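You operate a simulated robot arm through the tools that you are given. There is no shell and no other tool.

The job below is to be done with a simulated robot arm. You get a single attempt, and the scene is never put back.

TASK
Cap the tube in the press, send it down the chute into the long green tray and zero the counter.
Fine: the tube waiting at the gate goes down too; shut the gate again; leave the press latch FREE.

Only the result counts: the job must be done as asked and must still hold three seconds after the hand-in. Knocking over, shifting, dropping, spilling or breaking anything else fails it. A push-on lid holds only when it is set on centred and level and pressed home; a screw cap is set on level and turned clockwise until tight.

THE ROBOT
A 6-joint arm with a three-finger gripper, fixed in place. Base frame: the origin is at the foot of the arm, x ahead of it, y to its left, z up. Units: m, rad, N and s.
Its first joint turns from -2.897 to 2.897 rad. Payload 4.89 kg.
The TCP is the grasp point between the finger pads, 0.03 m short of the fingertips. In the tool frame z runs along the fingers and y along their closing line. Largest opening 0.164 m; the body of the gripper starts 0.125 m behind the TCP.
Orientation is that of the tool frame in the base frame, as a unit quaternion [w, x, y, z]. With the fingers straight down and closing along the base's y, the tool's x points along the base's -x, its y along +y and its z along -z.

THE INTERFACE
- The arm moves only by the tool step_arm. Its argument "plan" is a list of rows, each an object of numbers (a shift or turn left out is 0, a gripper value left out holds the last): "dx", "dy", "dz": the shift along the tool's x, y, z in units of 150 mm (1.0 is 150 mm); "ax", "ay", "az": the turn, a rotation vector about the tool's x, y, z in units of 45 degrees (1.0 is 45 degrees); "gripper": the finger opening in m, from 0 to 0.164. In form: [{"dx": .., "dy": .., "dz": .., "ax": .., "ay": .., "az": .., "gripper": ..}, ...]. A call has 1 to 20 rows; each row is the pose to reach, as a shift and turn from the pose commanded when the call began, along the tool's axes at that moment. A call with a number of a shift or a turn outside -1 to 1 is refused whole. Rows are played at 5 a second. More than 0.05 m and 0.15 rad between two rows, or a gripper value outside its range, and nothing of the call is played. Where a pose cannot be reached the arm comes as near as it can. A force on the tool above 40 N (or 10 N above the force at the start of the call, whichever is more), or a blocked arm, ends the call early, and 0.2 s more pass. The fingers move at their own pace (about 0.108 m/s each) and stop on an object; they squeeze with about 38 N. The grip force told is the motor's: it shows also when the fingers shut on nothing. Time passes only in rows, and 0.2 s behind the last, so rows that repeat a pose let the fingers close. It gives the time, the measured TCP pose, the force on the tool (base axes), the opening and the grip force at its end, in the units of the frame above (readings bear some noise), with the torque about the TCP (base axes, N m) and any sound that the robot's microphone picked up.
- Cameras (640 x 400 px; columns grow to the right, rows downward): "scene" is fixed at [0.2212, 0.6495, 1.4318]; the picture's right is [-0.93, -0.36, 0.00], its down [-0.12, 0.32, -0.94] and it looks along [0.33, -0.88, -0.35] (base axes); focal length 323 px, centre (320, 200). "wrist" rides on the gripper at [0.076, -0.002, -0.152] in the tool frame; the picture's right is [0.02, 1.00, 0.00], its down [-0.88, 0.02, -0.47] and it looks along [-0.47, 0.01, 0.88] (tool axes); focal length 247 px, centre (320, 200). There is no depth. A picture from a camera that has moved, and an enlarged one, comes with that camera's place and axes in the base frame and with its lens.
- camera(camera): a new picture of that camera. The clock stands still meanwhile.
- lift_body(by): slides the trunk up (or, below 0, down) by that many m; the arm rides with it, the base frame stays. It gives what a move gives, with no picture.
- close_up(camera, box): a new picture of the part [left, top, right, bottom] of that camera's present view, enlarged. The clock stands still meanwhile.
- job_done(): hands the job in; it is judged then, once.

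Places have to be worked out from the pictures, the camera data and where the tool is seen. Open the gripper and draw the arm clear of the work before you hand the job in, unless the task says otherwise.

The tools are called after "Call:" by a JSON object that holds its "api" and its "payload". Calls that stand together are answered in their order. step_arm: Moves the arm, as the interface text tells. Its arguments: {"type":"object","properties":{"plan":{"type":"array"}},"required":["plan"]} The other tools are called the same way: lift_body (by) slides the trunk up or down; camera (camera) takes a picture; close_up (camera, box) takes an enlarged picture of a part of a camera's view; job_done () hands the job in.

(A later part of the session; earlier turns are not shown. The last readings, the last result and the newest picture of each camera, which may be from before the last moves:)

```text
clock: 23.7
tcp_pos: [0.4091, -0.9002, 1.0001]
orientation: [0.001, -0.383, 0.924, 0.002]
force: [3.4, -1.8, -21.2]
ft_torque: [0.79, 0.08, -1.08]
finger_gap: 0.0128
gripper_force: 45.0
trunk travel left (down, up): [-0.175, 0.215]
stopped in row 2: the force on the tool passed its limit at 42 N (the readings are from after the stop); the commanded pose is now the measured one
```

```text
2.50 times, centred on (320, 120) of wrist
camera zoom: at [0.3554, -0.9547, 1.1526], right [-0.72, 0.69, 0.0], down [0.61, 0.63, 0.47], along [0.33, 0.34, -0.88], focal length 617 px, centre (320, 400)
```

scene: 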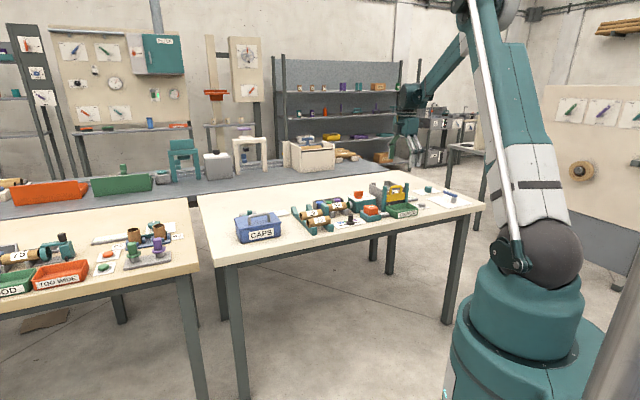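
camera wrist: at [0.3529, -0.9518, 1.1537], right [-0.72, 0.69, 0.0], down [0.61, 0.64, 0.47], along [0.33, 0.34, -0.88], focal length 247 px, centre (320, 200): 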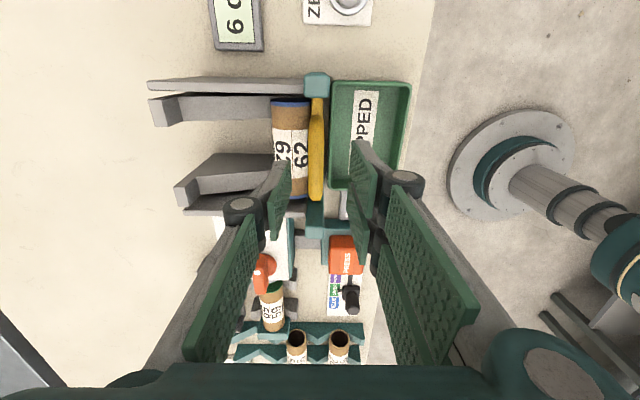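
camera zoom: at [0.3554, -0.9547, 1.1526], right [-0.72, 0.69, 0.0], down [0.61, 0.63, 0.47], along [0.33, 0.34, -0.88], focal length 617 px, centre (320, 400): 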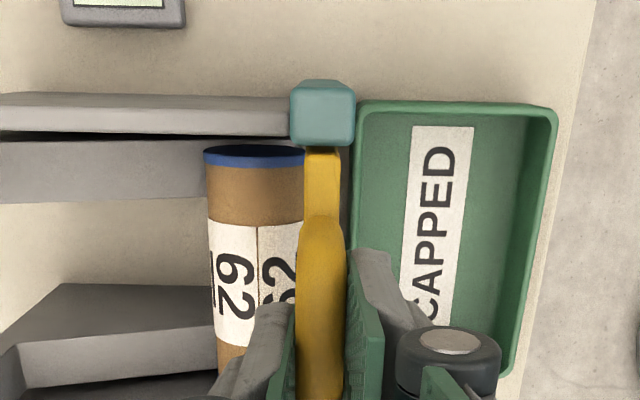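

The gate has hit its upper stop after about 50 mm of travel. Tube 62 may just be starting to roll, so I'll hold for a second and look again.

Call:
{"api": "step_arm", "payload": {"plan": [{"dz": 0.005}, {"dz": 0.005}, {"dz": 0.005}, {"dz": 0.005}, {"dz": 0.005}]}}

Call:
{"api": "close_up", "payload": {"camera": "scene", "box": [350, 160, 440, 230]}}

Call:
{"api": "close_up", "payload": {"camera": "wrist", "box": [200, 40, 440, 200]}}

```text
clock: 24.9
tcp_pos: [0.4088, -0.9007, 1.0001]
orientation: [0.0, -0.383, 0.924, 0.001]
force: [2.6, -7.4, -14.2]
ft_torque: [0.43, 0.41, -1.01]
finger_gap: 0.013
gripper_force: 45.3
trunk travel left (down, up): [-0.175, 0.215]
```

```text
5.71 times, centred on (395, 195) of scene
camera zoom: at [0.2212, 0.6495, 1.4318], right [-0.93, -0.36, 0.0], down [-0.12, 0.32, -0.94], along [0.33, -0.88, -0.35], focal length 1845 px, centre (-109, 229)
```

zoom: 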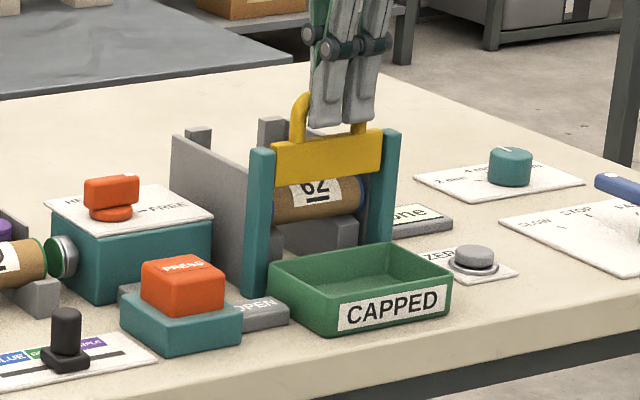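

```text
2.50 times, centred on (320, 120) of wrist
camera zoom: at [0.3554, -0.9546, 1.1526], right [-0.72, 0.69, 0.0], down [0.61, 0.63, 0.47], along [0.33, 0.34, -0.88], focal length 617 px, centre (320, 400)
```

zoom: 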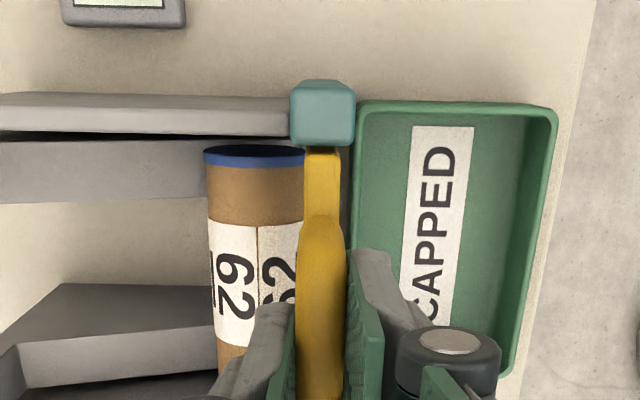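

Tube 62 hasn't moved on, so something still holds it. I'll take maximum close-ups of the gate's lower edge and the tube.

Call:
{"api": "close_up", "payload": {"camera": "scene", "box": [380, 175, 420, 205]}}

Call:
{"api": "close_up", "payload": {"camera": "wrist", "box": [270, 80, 350, 150]}}

```text
13.33 times, centred on (400, 190) of scene
camera zoom: at [0.2212, 0.6495, 1.4318], right [-0.93, -0.36, 0.0], down [-0.12, 0.32, -0.94], along [0.33, -0.88, -0.35], focal length 4305 px, centre (-747, 333)
```

zoom: 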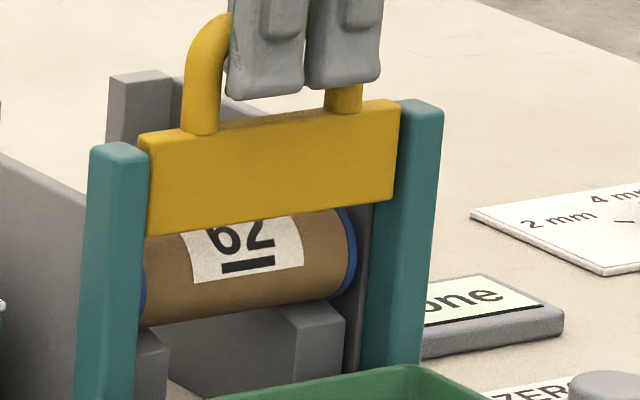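

```text
5.71 times, centred on (310, 115) of wrist
camera zoom: at [0.3554, -0.9546, 1.1526], right [-0.72, 0.69, 0.0], down [0.61, 0.63, 0.47], along [0.33, 0.34, -0.88], focal length 1411 px, centre (377, 686)
```

zoom: 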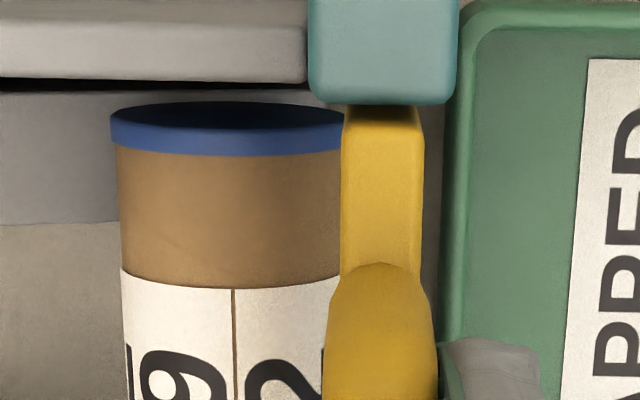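

By geometry the tube should clear the edge, yet it sits right at the gate plane. I'll try a few more small upward steps to learn whether the stop is really hard.

Call:
{"api": "step_arm", "payload": {"plan": [{"dz": -0.005}, {"dz": -0.01}, {"dz": -0.015}, {"dz": -0.015}, {"dz": -0.015}]}}

Call:
{"api": "close_up", "payload": {"camera": "scene", "box": [380, 175, 420, 205]}}

```text
clock: 26.1
tcp_pos: [0.4079, -0.9007, 1.0014]
orientation: [0.0, -0.382, 0.924, 0.002]
force: [-3.7, 5.1, -36.8]
ft_torque: [0.84, 0.09, -1.07]
finger_gap: 0.0132
gripper_force: 45.2
trunk travel left (down, up): [-0.175, 0.215]
```

```text
13.33 times, centred on (400, 190) of scene
camera zoom: at [0.2212, 0.6495, 1.4318], right [-0.93, -0.36, 0.0], down [-0.12, 0.32, -0.94], along [0.33, -0.88, -0.35], focal length 4305 px, centre (-747, 333)
```

zoom: 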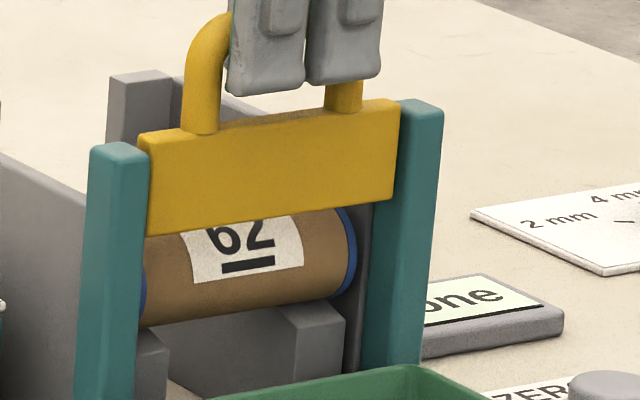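

The gate is hard against its upper stop (37 N at 1.001), so it is fully open and tube 62 is caught on something else. I'll enlarge both tube ends at the posts.

Call:
{"api": "close_up", "payload": {"camera": "scene", "box": [382, 183, 402, 203]}}

Call:
{"api": "close_up", "payload": {"camera": "scene", "box": [394, 183, 414, 203]}}

Call:
{"api": "camera", "payload": {"camera": "wrist"}}

```text
16.00 times, centred on (392, 193) of scene
camera zoom: at [0.2212, 0.6495, 1.4318], right [-0.93, -0.36, 0.0], down [-0.12, 0.32, -0.94], along [0.33, -0.88, -0.35], focal length 5166 px, centre (-832, 312)
```

zoom: 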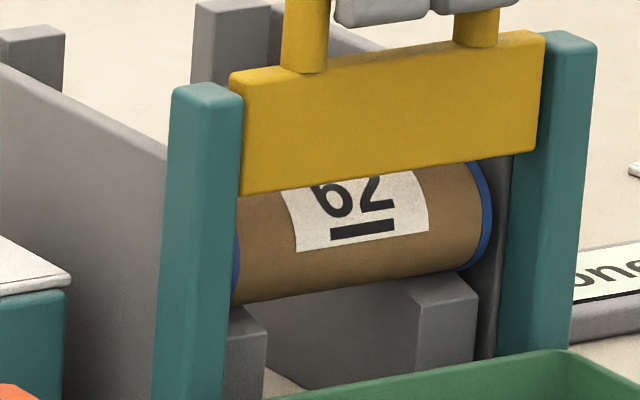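

```text
16.00 times, centred on (404, 193) of scene
camera zoom: at [0.2212, 0.6495, 1.4318], right [-0.93, -0.36, 0.0], down [-0.12, 0.32, -0.94], along [0.33, -0.88, -0.35], focal length 5166 px, centre (-1024, 312)
```

zoom: 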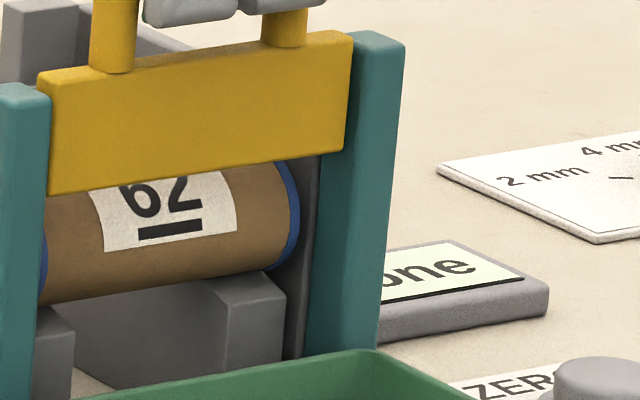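

```text
taken
camera wrist: at [0.3555, -0.9548, 1.1541], right [-0.72, 0.69, 0.0], down [0.61, 0.63, 0.47], along [0.33, 0.34, -0.88], focal length 247 px, centre (320, 200)
```

wrist: 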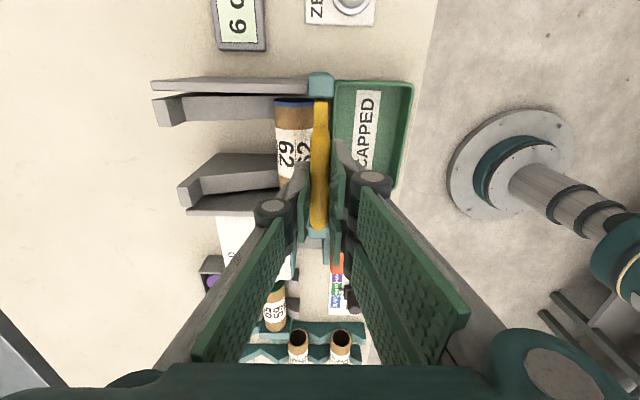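

Both ends look free of an obvious snag from here. The gate showed no net weight while raised, so it probably stays up by friction. I'll ease off the stop, open the fingers just enough and watch whether the gate stays up.

Call:
{"api": "step_arm", "payload": {"plan": [{"dz": 0.01}, {"dz": 0.02}, {"dz": 0.02, "gripper": 0.018}, {"dz": 0.02, "gripper": 0.022}, {"dz": 0.02, "gripper": 0.03}]}}

Call:
{"api": "close_up", "payload": {"camera": "scene", "box": [380, 170, 420, 205]}}

```text
clock: 27.3
tcp_pos: [0.4072, -0.8989, 1.0012]
orientation: [-0.001, -0.383, 0.924, 0.001]
force: [-0.1, -0.2, 0.2]
ft_torque: [-0.01, -0.03, -0.02]
finger_gap: 0.0299
gripper_force: 0.0
trunk travel left (down, up): [-0.175, 0.215]
```

```text
11.43 times, centred on (400, 188) of scene
camera zoom: at [0.2212, 0.6495, 1.4318], right [-0.93, -0.36, 0.0], down [-0.12, 0.32, -0.94], along [0.33, -0.88, -0.35], focal length 3690 px, centre (-594, 343)
```

zoom: 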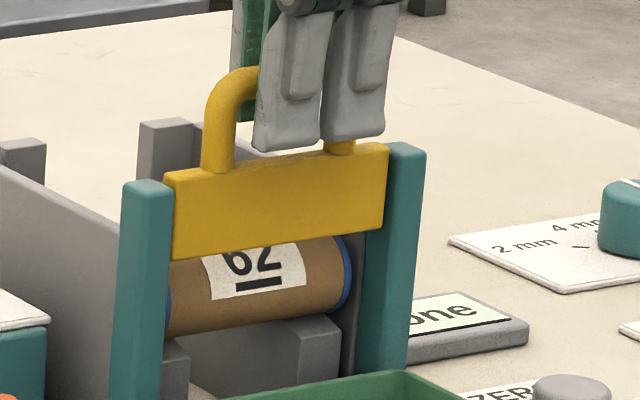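

The gate stays up by itself. I'll raise the hand clear and take views of the tube's ends from above.

Call:
{"api": "step_arm", "payload": {"plan": [{"dz": -0.15, "gripper": 0.05}, {"dz": -0.4, "gripper": 0.1}, {"dz": -0.65, "gripper": 0.15}, {"dx": -0.2, "dz": -0.8, "gripper": 0.164}, {"dx": -0.4, "dz": -0.8, "gripper": 0.164}, {"dx": -0.4, "dz": -0.8, "gripper": 0.164}]}}

Call:
{"api": "camera", "payload": {"camera": "wrist"}}

Call:
{"api": "close_up", "payload": {"camera": "wrist", "box": [220, 20, 380, 140]}}

```text
clock: 28.7
tcp_pos: [0.4514, -0.8561, 1.1211]
orientation: [0.0, -0.383, 0.924, 0.001]
force: [0.4, 1.1, 1.1]
ft_torque: [-0.12, 0.03, 0.01]
finger_gap: 0.1642
gripper_force: 0.0
trunk travel left (down, up): [-0.175, 0.215]
```

```text
taken
camera wrist: at [0.3976, -0.9106, 1.2734], right [-0.72, 0.69, 0.0], down [0.61, 0.64, 0.47], along [0.33, 0.34, -0.88], focal length 247 px, centre (320, 200)
```

wrist: 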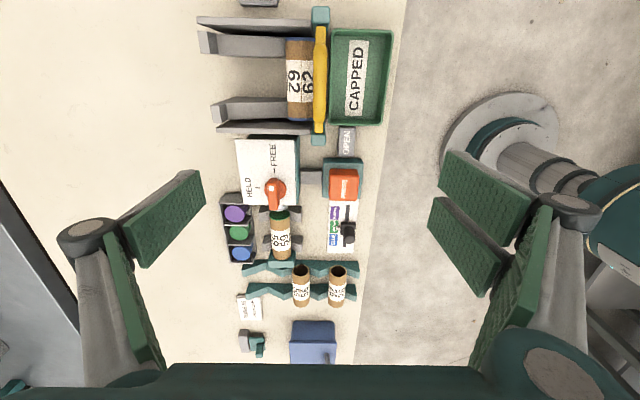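

```text
3.33 times, centred on (300, 80) of wrist
camera zoom: at [0.3976, -0.9106, 1.2734], right [-0.72, 0.69, 0.0], down [0.61, 0.64, 0.47], along [0.33, 0.34, -0.88], focal length 823 px, centre (387, 600)
```

zoom: 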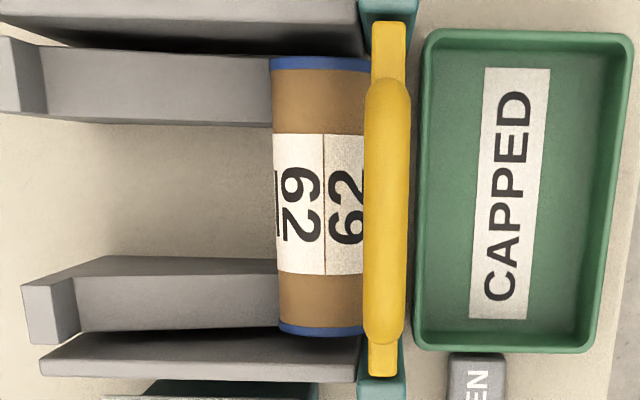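

The tube is square in the channel with slack at both ends, so nothing jams it sideways. I want to see the rails' lower end from the robot side, so I'll swing the camera to look outward at a shallow angle.

Call:
{"api": "step_arm", "payload": {"plan": [{"dy": 0.1, "az": 0.17}, {"dy": 0.2, "az": 0.34}, {"dy": 0.3, "az": 0.5}, {"dy": 0.4, "az": 0.67}, {"dy": 0.5, "az": 0.84}, {"dy": 0.5, "az": 1.0}]}}

Call:
{"api": "step_arm", "payload": {"plan": [{"dx": 0.13, "dy": 0.03, "az": 0.17}, {"dx": 0.26, "dy": 0.06, "az": 0.34}, {"dx": 0.39, "dy": 0.09, "az": 0.5}, {"dx": 0.52, "dy": 0.12, "az": 0.67}, {"dx": 0.65, "dy": 0.15, "az": 0.84}, {"dx": 0.726, "dy": 0.16, "az": 1.0}, {"dx": 0.726, "dy": 0.16, "az": 1.0}]}}

Call:
{"api": "step_arm", "payload": {"plan": [{"dz": 0.15, "ay": -0.15}, {"dz": 0.3, "ay": -0.3}, {"dz": 0.45, "ay": -0.45}, {"dz": 0.6, "ay": -0.6}, {"dz": 0.75, "ay": -0.75}, {"dz": 0.9, "ay": -0.89}, {"dz": 0.95, "ay": -0.89}]}}

Call:
{"api": "camera", "payload": {"camera": "wrist"}}

```text
clock: 30.1
tcp_pos: [0.3983, -0.8042, 1.1211]
orientation: [0.001, 0.001, 1.0, 0.0]
force: [0.0, 0.3, 0.0]
ft_torque: [-0.01, 0.02, 0.0]
finger_gap: 0.164
gripper_force: 0.0
trunk travel left (down, up): [-0.175, 0.215]
```

```text
clock: 31.7
tcp_pos: [0.2889, -0.7802, 1.121]
orientation: [-0.001, 0.383, 0.924, 0.001]
force: [-0.7, 0.2, 0.9]
ft_torque: [-0.03, -0.03, -0.04]
finger_gap: 0.1641
gripper_force: 0.0
trunk travel left (down, up): [-0.175, 0.215]
```

```text
clock: 33.3
tcp_pos: [0.2895, -0.7799, 0.9782]
orientation: [0.316, 0.36, 0.868, -0.131]
force: [0.1, 0.2, -0.4]
ft_torque: [-0.01, 0.0, 0.01]
finger_gap: 0.164
gripper_force: 0.2
trunk travel left (down, up): [-0.175, 0.215]
```

```text
taken
camera wrist: at [0.1762, -0.6688, 1.0454], right [0.7, 0.72, -0.01], down [0.28, -0.25, 0.93], along [0.66, -0.65, -0.37], focal length 247 px, centre (320, 200)
```

wrist: 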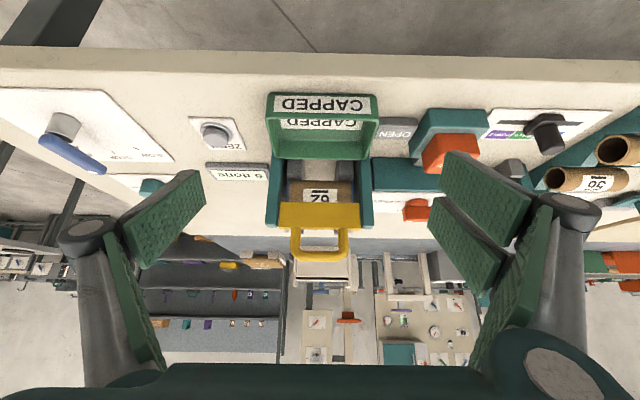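

This low view shows the tray, the gate opening and the tube. I'll enlarge it.

Call:
{"api": "close_up", "payload": {"camera": "wrist", "box": [255, 80, 385, 270]}}

Call:
{"api": "close_up", "payload": {"camera": "wrist", "box": [265, 145, 375, 215]}}

```text
2.11 times, centred on (320, 175) of wrist
camera zoom: at [0.1762, -0.6688, 1.0454], right [0.7, 0.72, -0.01], down [0.28, -0.25, 0.93], along [0.66, -0.65, -0.37], focal length 520 px, centre (320, 253)
```

zoom: 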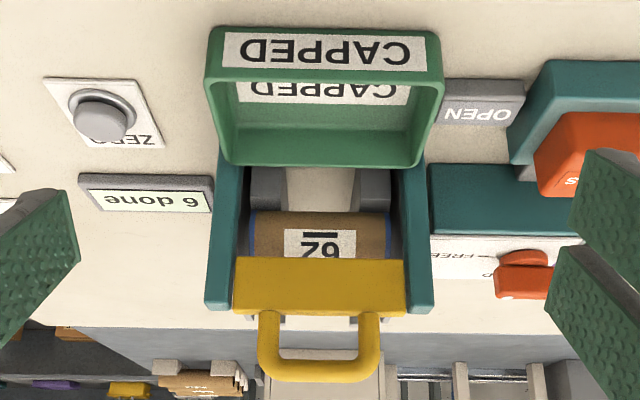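

```text
5.71 times, centred on (320, 180) of wrist
camera zoom: at [0.1762, -0.6688, 1.0454], right [0.7, 0.72, -0.01], down [0.28, -0.25, 0.93], along [0.66, -0.65, -0.37], focal length 1411 px, centre (320, 314)
```

zoom: 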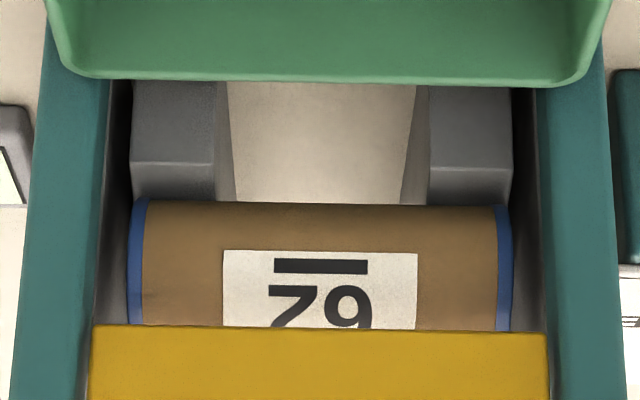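

The rails run straight down with no lip and tube 62 is clear of the gate by several mm, yet it hasn't stirred. It probably just needs a nudge from behind. I'll come over the gate with a slight outward tilt and check my reach there.

Call:
{"api": "step_arm", "payload": {"plan": [{"dx": -0.12, "dz": -0.145, "ay": 0.07, "gripper": 0.05}, {"dx": -0.24, "dz": -0.29, "ay": 0.14}, {"dx": -0.36, "dz": -0.43, "ay": 0.21}, {"dx": -0.48, "dz": -0.58, "ay": 0.28}, {"dx": -0.6, "dz": -0.72, "ay": 0.35}, {"dx": -0.729, "dz": -0.868, "ay": 0.42}, {"dx": -0.729, "dz": -0.868, "ay": 0.42}]}}

Call:
{"api": "step_arm", "payload": {"plan": [{"dx": -0.25, "dz": 0.096}, {"dx": -0.5, "dz": 0.192}, {"dx": -0.746, "dz": 0.288}, {"dx": -0.746, "dz": 0.288}]}}

Call:
{"api": "step_arm", "payload": {"plan": [{"dx": -0.25, "dz": 0.096}, {"dx": -0.5, "dz": 0.192}, {"dx": -0.746, "dz": 0.288}, {"dx": -0.746, "dz": 0.288}]}}

Call:
{"api": "camera", "payload": {"camera": "wrist"}}

```text
clock: 34.9
tcp_pos: [0.2889, -0.7783, 1.1482]
orientation: [0.168, 0.377, 0.908, -0.07]
force: [0.0, 0.5, -0.3]
ft_torque: [0.0, -0.01, -0.02]
finger_gap: 0.0501
gripper_force: 0.0
trunk travel left (down, up): [-0.175, 0.215]
```

```text
clock: 35.9
tcp_pos: [0.3739, -0.8649, 1.1461]
orientation: [0.169, 0.376, 0.908, -0.068]
force: [1.4, -0.8, -1.5]
ft_torque: [0.13, 0.07, 0.01]
finger_gap: 0.0501
gripper_force: 0.0
trunk travel left (down, up): [-0.175, 0.215]
```

```text
clock: 36.9
tcp_pos: [0.4602, -0.9509, 1.1453]
orientation: [0.168, 0.376, 0.909, -0.069]
force: [1.2, -2.1, 0.1]
ft_torque: [0.11, 0.09, 0.02]
finger_gap: 0.0497
gripper_force: 0.0
trunk travel left (down, up): [-0.175, 0.215]
```

```text
taken
camera wrist: at [0.3692, -0.8616, 1.2616], right [0.69, 0.72, -0.01], down [0.47, -0.45, 0.76], along [0.54, -0.53, -0.65], focal length 247 px, centre (320, 200)
```

wrist: 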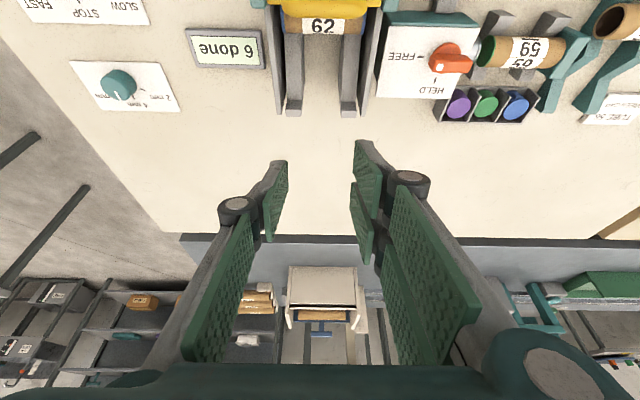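

Reach is good even at 1.056 m from the base axis with this tilt. I'll look closely at the tube and rails from here before going down behind it.

Call:
{"api": "close_up", "payload": {"camera": "wrist", "box": [250, 0, 400, 125]}}

Call:
{"api": "close_up", "payload": {"camera": "scene", "box": [370, 150, 440, 210]}}

```text
3.20 times, centred on (325, 62) of wrist
camera zoom: at [0.3692, -0.8616, 1.2616], right [0.69, 0.72, -0.01], down [0.47, -0.45, 0.76], along [0.54, -0.53, -0.65], focal length 790 px, centre (304, 640)
```

zoom: 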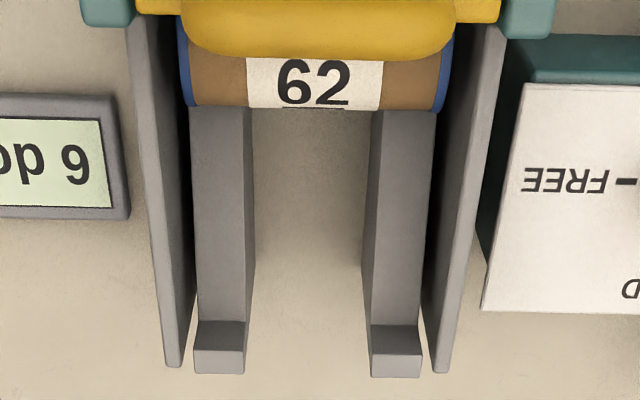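

```text
6.67 times, centred on (405, 180) of scene
camera zoom: at [0.2212, 0.6495, 1.4318], right [-0.93, -0.36, 0.0], down [-0.12, 0.32, -0.94], along [0.33, -0.88, -0.35], focal length 2153 px, centre (-247, 333)
```

zoom: 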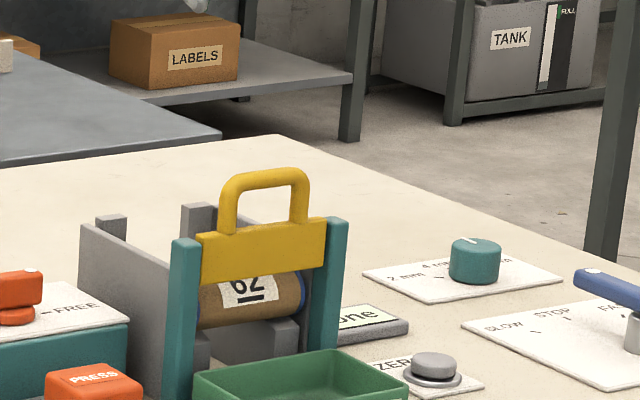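

I'll reduce the tilt to about 10° so the fingers stay clear of the raised handle while pushing. I'll close the fingers and drop to a hover behind tube 62.

Call:
{"api": "step_arm", "payload": {"plan": [{"ay": 0.12, "gripper": 0.0}, {"ay": 0.247, "gripper": 0.0}, {"dx": 0.1, "dz": 0.18, "ay": 0.247, "gripper": 0.0}, {"dx": 0.2, "dz": 0.36, "ay": 0.247, "gripper": 0.0}, {"dx": 0.285, "dz": 0.533, "ay": 0.247, "gripper": 0.0}, {"dx": 0.285, "dz": 0.533, "ay": 0.247, "gripper": 0.0}]}}

Call:
{"api": "camera", "payload": {"camera": "wrist"}}

Call:
{"api": "close_up", "payload": {"camera": "scene", "box": [350, 140, 450, 220]}}

```text
clock: 38.3
tcp_pos: [0.4502, -0.9429, 1.0575]
orientation: [0.08, 0.382, 0.92, -0.033]
force: [0.1, -0.1, -0.4]
ft_torque: [0.0, 0.0, -0.03]
finger_gap: 0.0
gripper_force: 38.0
trunk travel left (down, up): [-0.175, 0.215]
```

```text
taken
camera wrist: at [0.3767, -0.8704, 1.1941], right [0.69, 0.72, 0.0], down [0.57, -0.54, 0.62], along [0.44, -0.43, -0.79], focal length 247 px, centre (320, 200)
```

wrist: 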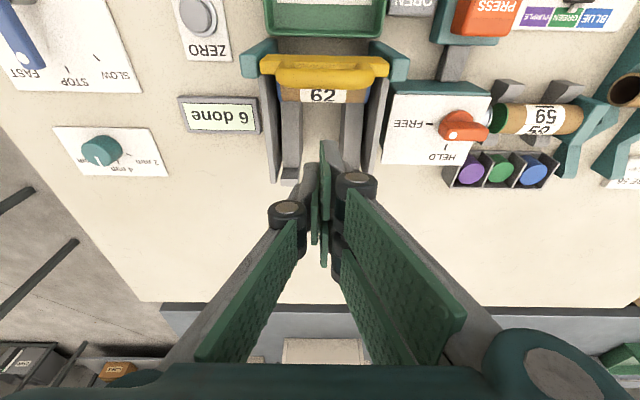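

```text
5.00 times, centred on (400, 180) of scene
camera zoom: at [0.2212, 0.6495, 1.4318], right [-0.93, -0.36, 0.0], down [-0.12, 0.32, -0.94], along [0.33, -0.88, -0.35], focal length 1614 px, centre (-80, 300)
```

zoom: 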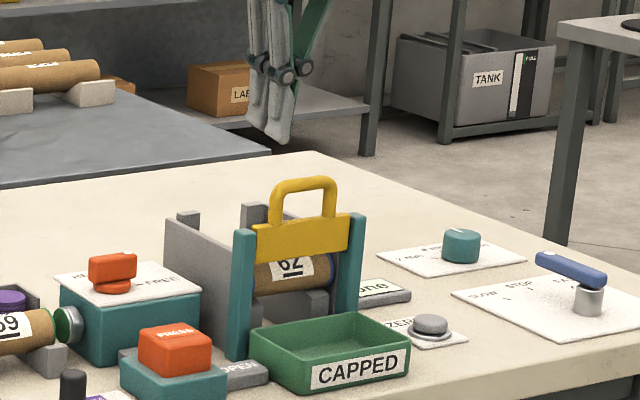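

I'm at v ≈ 0.985 over the channel behind the tube. I'll descend between the rails to tube mid-height, staying about 1 cm behind it.

Call:
{"api": "step_arm", "payload": {"plan": [{"dx": 0.03, "dz": 0.2}, {"dx": 0.06, "dz": 0.4}, {"dx": 0.09, "dz": 0.6}, {"dx": 0.105, "dz": 0.72}, {"dx": 0.118, "dz": 0.829}, {"dx": 0.118, "dz": 0.829}]}}

Call:
{"api": "camera", "payload": {"camera": "wrist"}}

Call:
{"api": "close_up", "payload": {"camera": "wrist", "box": [230, 20, 410, 160]}}

Call:
{"api": "close_up", "payload": {"camera": "scene", "box": [370, 150, 440, 210]}}

```text
clock: 39.7
tcp_pos: [0.4541, -0.9441, 0.9323]
orientation: [0.08, 0.381, 0.921, -0.033]
force: [0.5, -0.3, -0.2]
ft_torque: [0.03, 0.02, 0.0]
finger_gap: 0.0001
gripper_force: 37.8
trunk travel left (down, up): [-0.175, 0.215]
```

```text
taken
camera wrist: at [0.38, -0.8728, 1.0687], right [0.69, 0.72, 0.0], down [0.57, -0.54, 0.62], along [0.44, -0.43, -0.79], focal length 247 px, centre (320, 200)
```

wrist: 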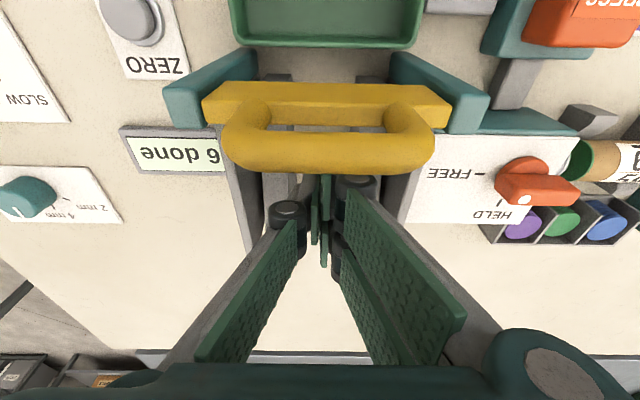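

```text
2.86 times, centred on (320, 90) of wrist
camera zoom: at [0.38, -0.8728, 1.0687], right [0.69, 0.72, 0.0], down [0.57, -0.54, 0.62], along [0.44, -0.43, -0.79], focal length 706 px, centre (320, 514)
```

zoom: 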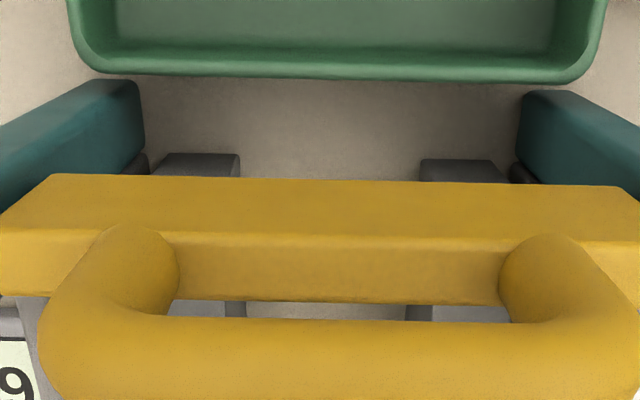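

```text
6.67 times, centred on (405, 180) of scene
camera zoom: at [0.2212, 0.6495, 1.4318], right [-0.93, -0.36, 0.0], down [-0.12, 0.32, -0.94], along [0.33, -0.88, -0.35], focal length 2153 px, centre (-247, 333)
```

zoom: 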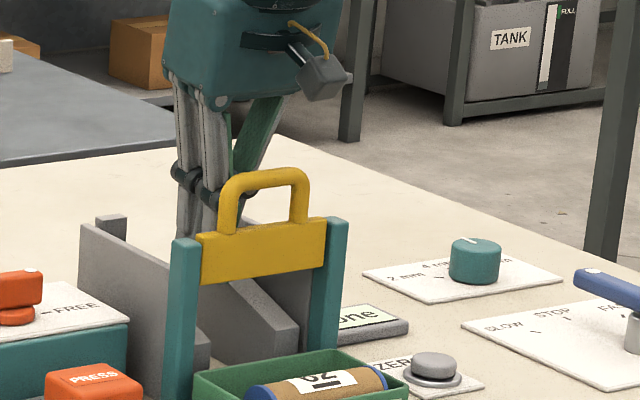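

Tube 62 has rolled down and is lying in the CAPPED tray. I'll raise the fingers straight out of the channel and check how it rests.

Call:
{"api": "step_arm", "payload": {"plan": [{"dx": -0.04, "dz": -0.22}, {"dx": -0.08, "dz": -0.44}, {"dx": -0.12, "dz": -0.66}, {"dx": -0.155, "dz": -0.88}, {"dx": -0.155, "dz": -0.88}]}}

Call:
{"api": "close_up", "payload": {"camera": "scene", "box": [370, 165, 440, 225]}}

Call:
{"api": "camera", "payload": {"camera": "wrist"}}

```text
clock: 40.9
tcp_pos: [0.4544, -0.9441, 1.0667]
orientation: [0.079, 0.381, 0.92, -0.032]
force: [-0.2, 0.7, 0.4]
ft_torque: [-0.05, -0.01, 0.0]
finger_gap: 0.0
gripper_force: 37.7
trunk travel left (down, up): [-0.175, 0.215]
```

```text
6.67 times, centred on (405, 195) of scene
camera zoom: at [0.2212, 0.6495, 1.4318], right [-0.93, -0.36, 0.0], down [-0.12, 0.32, -0.94], along [0.33, -0.88, -0.35], focal length 2153 px, centre (-247, 233)
```

zoom: 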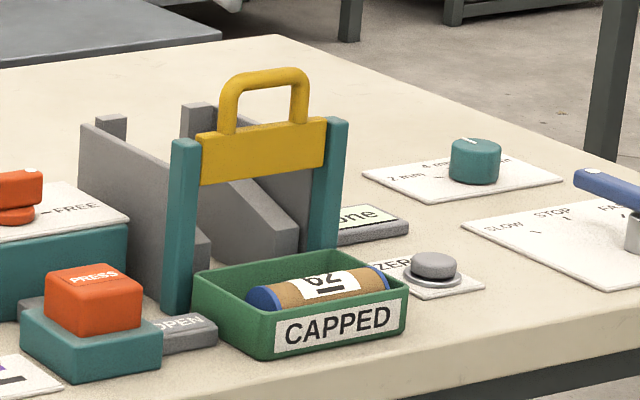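

```text
taken
camera wrist: at [0.3806, -0.8728, 1.2033], right [0.69, 0.72, 0.0], down [0.57, -0.54, 0.62], along [0.44, -0.43, -0.79], focal length 247 px, centre (320, 200)
```

wrist: 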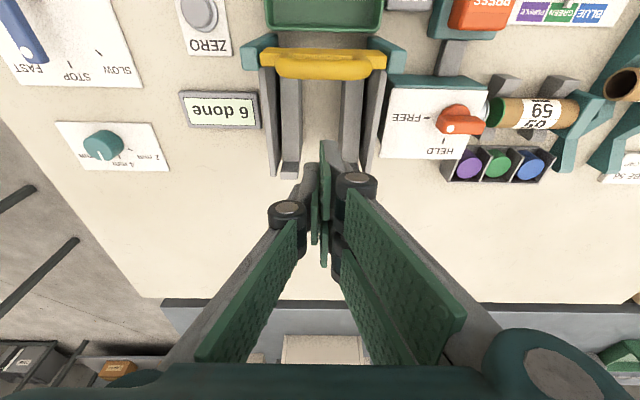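

Tube 62 lies neatly on the robot side of the tray, leaving room for the second tube. I'll shut the gate for now so tube 59 can be set down calmly, going upright above the crossbar first.

Call:
{"api": "step_arm", "payload": {"plan": [{"dx": 0.15, "dy": -0.01, "dz": -0.03, "ay": 0.08}, {"dx": 0.3, "dy": -0.02, "dz": -0.06, "ay": 0.16}, {"dx": 0.427, "dy": -0.02, "dz": -0.075, "ay": 0.22}, {"dx": 0.427, "dy": -0.02, "dz": -0.075, "ay": 0.22}]}}

Call:
{"api": "camera", "payload": {"camera": "wrist"}}

Call:
{"api": "close_up", "payload": {"camera": "wrist", "box": [240, 60, 400, 200]}}

```text
clock: 41.9
tcp_pos: [0.4053, -0.9007, 1.0655]
orientation: [0.0, 0.383, 0.924, 0.0]
force: [0.2, -0.2, 0.0]
ft_torque: [-0.01, 0.01, 0.0]
finger_gap: 0.0
gripper_force: 38.1
trunk travel left (down, up): [-0.175, 0.215]
```

```text
taken
camera wrist: at [0.3501, -0.8471, 1.2179], right [0.69, 0.72, 0.0], down [0.64, -0.61, 0.47], along [0.34, -0.33, -0.88], focal length 247 px, centre (320, 200)
```

wrist: 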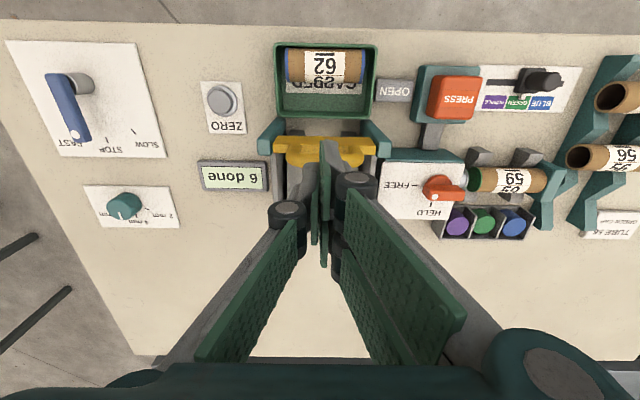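

```text
2.86 times, centred on (320, 130) of wrist
camera zoom: at [0.3501, -0.8471, 1.2179], right [0.69, 0.72, 0.0], down [0.64, -0.61, 0.47], along [0.34, -0.33, -0.88], focal length 706 px, centre (320, 400)
```

zoom: 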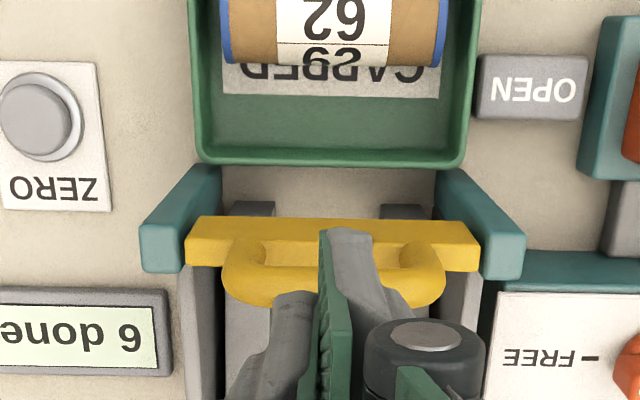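

The closed fingertips are right above the crossbar. I'll push it straight down to shut the gate.

Call:
{"api": "step_arm", "payload": {"plan": [{"dz": 0.12}, {"dz": 0.22}, {"dz": 0.29}, {"dz": 0.36}, {"dz": 0.43}, {"dz": 0.5}, {"dz": 0.56}, {"dz": 0.58}]}}

Call:
{"api": "close_up", "payload": {"camera": "scene", "box": [360, 160, 430, 220]}}

Call:
{"api": "close_up", "payload": {"camera": "wrist", "box": [240, 60, 420, 200]}}

```text
clock: 43.7
tcp_pos: [0.4054, -0.9001, 0.9799]
orientation: [0.0, 0.383, 0.924, 0.0]
force: [-0.3, -0.1, -0.1]
ft_torque: [0.03, -0.04, -0.01]
finger_gap: 0.0
gripper_force: 44.9
trunk travel left (down, up): [-0.175, 0.215]
```

```text
6.67 times, centred on (395, 190) of scene
camera zoom: at [0.2212, 0.6495, 1.4318], right [-0.93, -0.36, 0.0], down [-0.12, 0.32, -0.94], along [0.33, -0.88, -0.35], focal length 2153 px, centre (-180, 267)
```

zoom: 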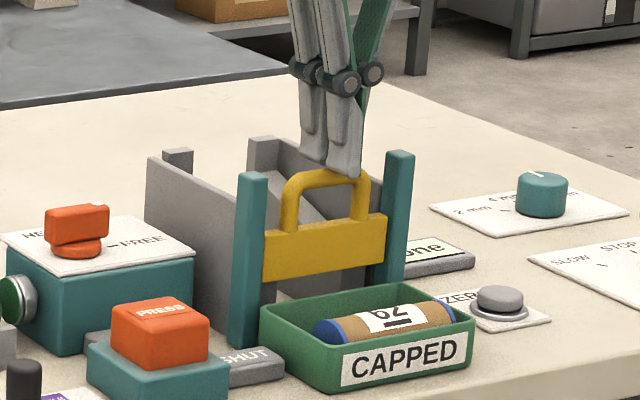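

```text
2.86 times, centred on (330, 130) of wrist
camera zoom: at [0.35, -0.8469, 1.1313], right [0.69, 0.72, 0.0], down [0.64, -0.61, 0.47], along [0.34, -0.33, -0.88], focal length 706 px, centre (291, 400)
```

zoom: 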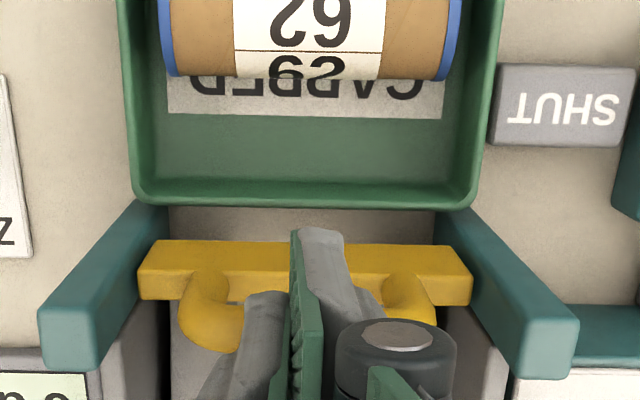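

The indicator reads SHUT again. Now I'll raise, turn the gripper so it closes across the tube, and move to a hover above tube 59.

Call:
{"api": "step_arm", "payload": {"plan": [{"dz": -0.2, "gripper": 0.08}, {"dz": -0.45, "gripper": 0.08}, {"dz": -0.7, "gripper": 0.08}, {"dz": -0.85, "gripper": 0.08}]}}

Call:
{"api": "step_arm", "payload": {"plan": [{"dy": 0.17, "az": -0.17}, {"dy": 0.34, "az": -0.34}, {"dy": 0.5, "az": -0.5}, {"dy": 0.67, "az": -0.67}, {"dy": 0.84, "az": -0.84}, {"dy": 1.0, "az": -1.0}]}}

Call:
{"api": "step_arm", "payload": {"plan": [{"dx": -0.16, "dy": 0.06, "az": -0.17}, {"dx": -0.32, "dy": 0.12, "az": -0.34}, {"dx": -0.48, "dy": 0.18, "az": -0.5}, {"dx": -0.64, "dy": 0.25, "az": -0.67}, {"dx": -0.8, "dy": 0.31, "az": -0.84}, {"dx": -0.943, "dy": 0.377, "az": -1.0}, {"dx": -0.943, "dy": 0.377, "az": -1.0}]}}

Call:
{"api": "camera", "payload": {"camera": "wrist"}}

```text
clock: 44.7
tcp_pos: [0.4055, -0.8997, 1.108]
orientation: [0.0, 0.383, 0.924, 0.0]
force: [-0.4, -0.5, -0.2]
ft_torque: [0.0, -0.01, 0.01]
finger_gap: 0.0801
gripper_force: 0.1
trunk travel left (down, up): [-0.175, 0.215]
```

```text
clock: 46.1
tcp_pos: [0.5125, -0.7935, 1.1067]
orientation: [0.001, -0.001, 1.0, 0.0]
force: [0.3, -1.4, -0.8]
ft_torque: [0.13, -0.06, -0.02]
finger_gap: 0.0798
gripper_force: 0.1
trunk travel left (down, up): [-0.175, 0.215]
```

```text
clock: 47.7
tcp_pos: [0.653, -0.7365, 1.107]
orientation: [0.0, -0.384, 0.923, 0.001]
force: [0.0, -0.1, -0.1]
ft_torque: [-0.05, 0.07, 0.01]
finger_gap: 0.0799
gripper_force: 0.0
trunk travel left (down, up): [-0.175, 0.215]
```

```text
taken
camera wrist: at [0.5999, -0.7926, 1.2595], right [-0.72, 0.69, 0.0], down [0.61, 0.64, 0.47], along [0.33, 0.34, -0.88], focal length 247 px, centre (320, 200)
```

wrist: 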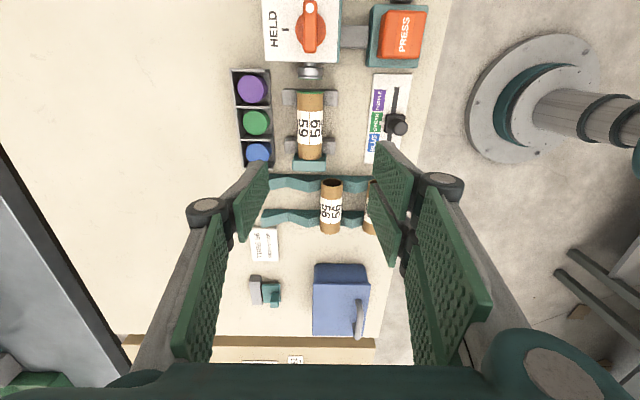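

Tube 59 is in view. I'll enlarge it to refine its position before descending.

Call:
{"api": "close_up", "payload": {"camera": "wrist", "box": [230, 50, 390, 190]}}

Call:
{"api": "close_up", "payload": {"camera": "wrist", "box": [240, 0, 360, 80]}}

```text
2.86 times, centred on (310, 120) of wrist
camera zoom: at [0.5999, -0.7926, 1.2595], right [-0.72, 0.69, 0.0], down [0.61, 0.64, 0.47], along [0.33, 0.34, -0.88], focal length 706 px, centre (349, 429)
```

zoom: 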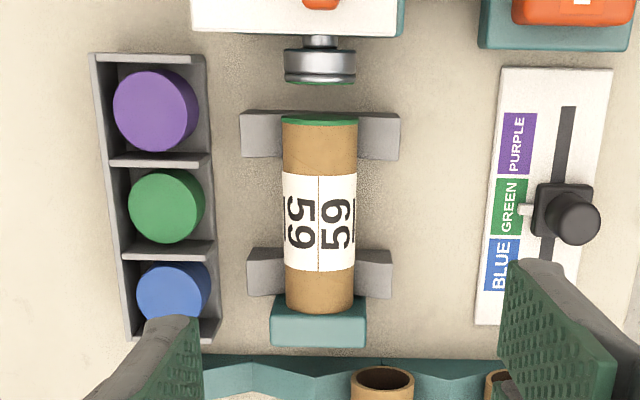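

```text
5.00 times, centred on (300, 40) of wrist
camera zoom: at [0.5999, -0.7926, 1.2595], right [-0.72, 0.69, 0.0], down [0.61, 0.64, 0.47], along [0.33, 0.34, -0.88], focal length 1235 px, centre (420, 1000)
```

zoom: 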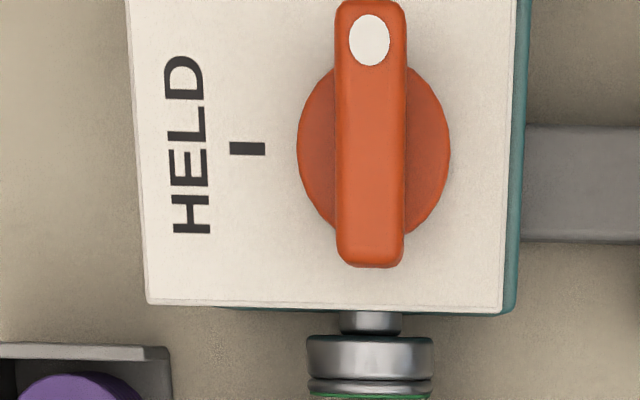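

The latch dot clearly points to FREE. Tube 59's axis is at v ≈ 1.000 and spans u from -0.107 to -0.004, with a 50 mm gap between the V-blocks for the fingers. I'll tilt 10° outward, set a 64 mm opening and come down to a hover.

Call:
{"api": "step_arm", "payload": {"plan": [{"dx": -0.01, "dy": -0.03, "dz": 0.15, "ax": 0.06, "gripper": 0.064}, {"dx": -0.02, "dy": -0.06, "dz": 0.35, "ax": 0.12, "gripper": 0.064}, {"dx": -0.03, "dy": -0.09, "dz": 0.55, "ax": 0.18, "gripper": 0.064}, {"dx": -0.04, "dy": -0.117, "dz": 0.75, "ax": 0.222, "gripper": 0.064}, {"dx": -0.04, "dy": -0.117, "dz": 0.95, "ax": 0.222, "gripper": 0.064}, {"dx": -0.04, "dy": -0.117, "dz": 0.95, "ax": 0.222, "gripper": 0.064}]}}

Call:
{"api": "camera", "payload": {"camera": "wrist"}}

Call:
{"api": "close_up", "payload": {"camera": "scene", "box": [300, 150, 390, 230]}}

```text
clock: 49.1
tcp_pos: [0.6691, -0.7459, 0.9634]
orientation: [0.033, -0.381, 0.92, -0.081]
force: [0.5, -0.1, 0.7]
ft_torque: [-0.02, 0.03, 0.02]
finger_gap: 0.0639
gripper_force: 0.1
trunk travel left (down, up): [-0.175, 0.215]
```

```text
taken
camera wrist: at [0.597, -0.7821, 1.1143], right [-0.71, 0.68, -0.17], down [0.55, 0.69, 0.46], along [0.44, 0.23, -0.87], focal length 247 px, centre (320, 200)
```

wrist: 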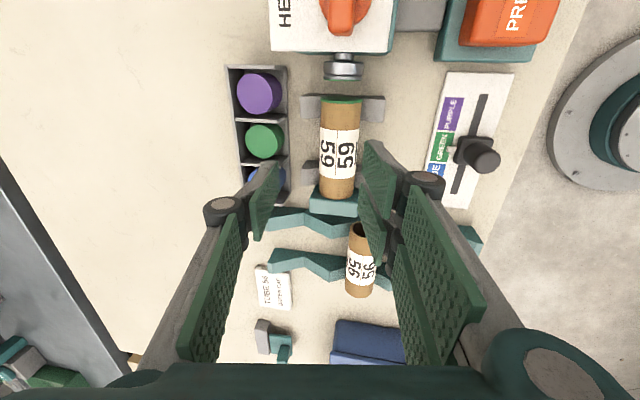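

```text
5.00 times, centred on (345, 190) of scene
camera zoom: at [0.2212, 0.6495, 1.4318], right [-0.93, -0.36, 0.0], down [-0.12, 0.32, -0.94], along [0.33, -0.88, -0.35], focal length 1614 px, centre (195, 250)
```

zoom: 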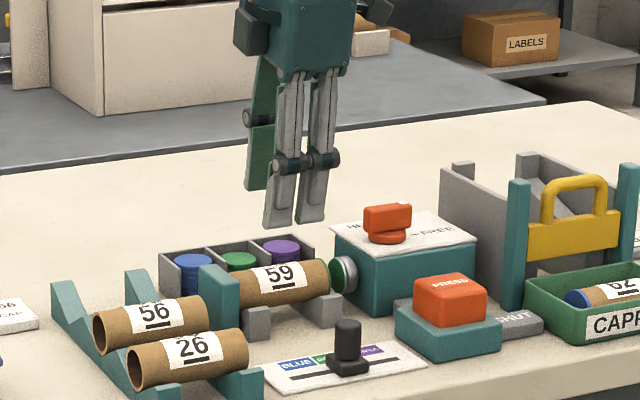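

Before descending I want to check how wide the fingers really are against the 50 mm V-block gap, so I'll enlarge the hand.

Call:
{"api": "close_up", "payload": {"camera": "scene", "box": [330, 155, 380, 205]}}

Call:
{"api": "close_up", "payload": {"camera": "wrist", "box": [220, 60, 420, 220]}}

```text
8.00 times, centred on (355, 180) of scene
camera zoom: at [0.2212, 0.6495, 1.4318], right [-0.93, -0.36, 0.0], down [-0.12, 0.32, -0.94], along [0.33, -0.88, -0.35], focal length 2583 px, centre (40, 360)
```

zoom: 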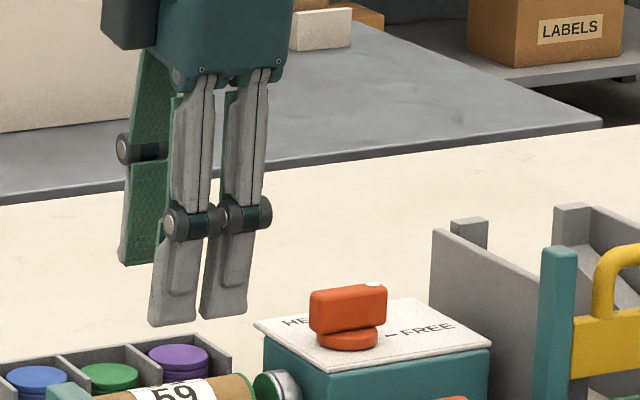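

```text
2.50 times, centred on (320, 140) of wrist
camera zoom: at [0.597, -0.7821, 1.1143], right [-0.71, 0.68, -0.17], down [0.55, 0.69, 0.46], along [0.44, 0.23, -0.87], focal length 617 px, centre (320, 350)
```

zoom: 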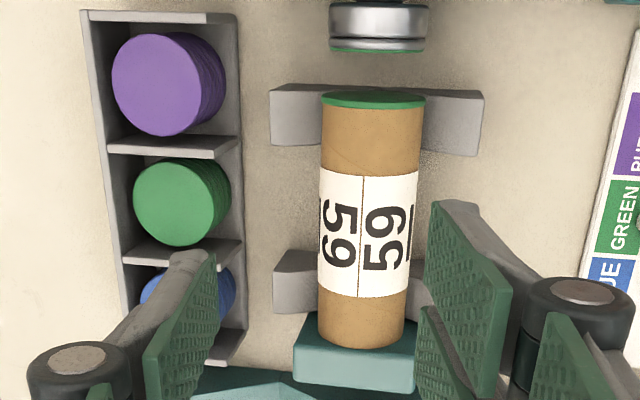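

The gripper has two fingers side by side on one jaw (about 64 mm in total) and a single finger on the other. The paired jaw won't fit between the V-blocks. I'll back up and turn the hand 180° so the single finger is on the robot side, with the pair above the outer arms.

Call:
{"api": "step_arm", "payload": {"plan": [{"dy": 0.01, "dz": -0.24, "ax": -0.06}, {"dy": 0.02, "dz": -0.48, "ax": -0.12}, {"dy": 0.03, "dz": -0.72, "ax": -0.18}, {"dy": 0.038, "dz": -0.953, "ax": -0.222}, {"dy": 0.038, "dz": -0.953, "ax": -0.222}]}}

Call:
{"api": "step_arm", "payload": {"plan": [{"az": 0.17}, {"az": 0.34}, {"az": 0.5}, {"az": 0.67}, {"az": 0.84}, {"az": 1.0}]}}

Call:
{"api": "step_arm", "payload": {"plan": [{"az": 0.17}, {"az": 0.34}, {"az": 0.5}, {"az": 0.67}, {"az": 0.84}, {"az": 1.0}]}}

Call:
{"api": "step_arm", "payload": {"plan": [{"az": 0.17}, {"az": 0.34}, {"az": 0.5}, {"az": 0.67}, {"az": 0.84}, {"az": 1.0}]}}

Call:
{"api": "step_arm", "payload": {"plan": [{"az": 0.17}, {"az": 0.34}, {"az": 0.5}, {"az": 0.67}, {"az": 0.84}, {"az": 1.0}, {"az": 1.0}]}}

Call:
{"api": "camera", "payload": {"camera": "wrist"}}

```text
clock: 50.3
tcp_pos: [0.6464, -0.726, 1.1051]
orientation: [0.001, -0.383, 0.924, 0.0]
force: [0.2, -0.1, 0.1]
ft_torque: [-0.04, -0.03, 0.01]
finger_gap: 0.0641
gripper_force: 0.0
trunk travel left (down, up): [-0.175, 0.215]
```

```text
clock: 51.7
tcp_pos: [0.6473, -0.725, 1.1043]
orientation: [0.0, 0.002, 1.0, 0.0]
force: [-0.6, 0.1, -0.6]
ft_torque: [0.02, -0.02, -0.02]
finger_gap: 0.064
gripper_force: 0.1
trunk travel left (down, up): [-0.175, 0.215]
```

```text
clock: 53.1
tcp_pos: [0.6475, -0.7249, 1.1046]
orientation: [0.0, 0.384, 0.923, 0.0]
force: [0.1, 0.9, 0.4]
ft_torque: [0.0, -0.04, -0.03]
finger_gap: 0.064
gripper_force: 0.1
trunk travel left (down, up): [-0.175, 0.215]
```

```text
clock: 54.5
tcp_pos: [0.6492, -0.7252, 1.1049]
orientation: [0.0, 0.708, 0.706, 0.0]
force: [0.0, -0.7, -0.4]
ft_torque: [-0.02, 0.0, 0.03]
finger_gap: 0.064
gripper_force: 0.1
trunk travel left (down, up): [-0.175, 0.215]
```

```text
clock: 56.1
tcp_pos: [0.6482, -0.7244, 1.1038]
orientation: [-0.001, 0.924, 0.382, 0.0]
force: [-0.1, -1.0, -0.3]
ft_torque: [0.03, -0.01, 0.01]
finger_gap: 0.0637
gripper_force: 0.1
trunk travel left (down, up): [-0.175, 0.215]
```

```text
taken
camera wrist: at [0.7004, -0.6693, 1.2566], right [0.72, -0.69, 0.0], down [-0.61, -0.64, 0.47], along [-0.33, -0.34, -0.88], focal length 247 px, centre (320, 200)
```

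wrist: 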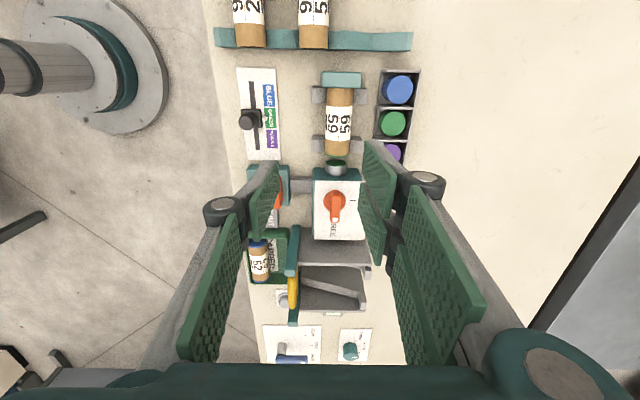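

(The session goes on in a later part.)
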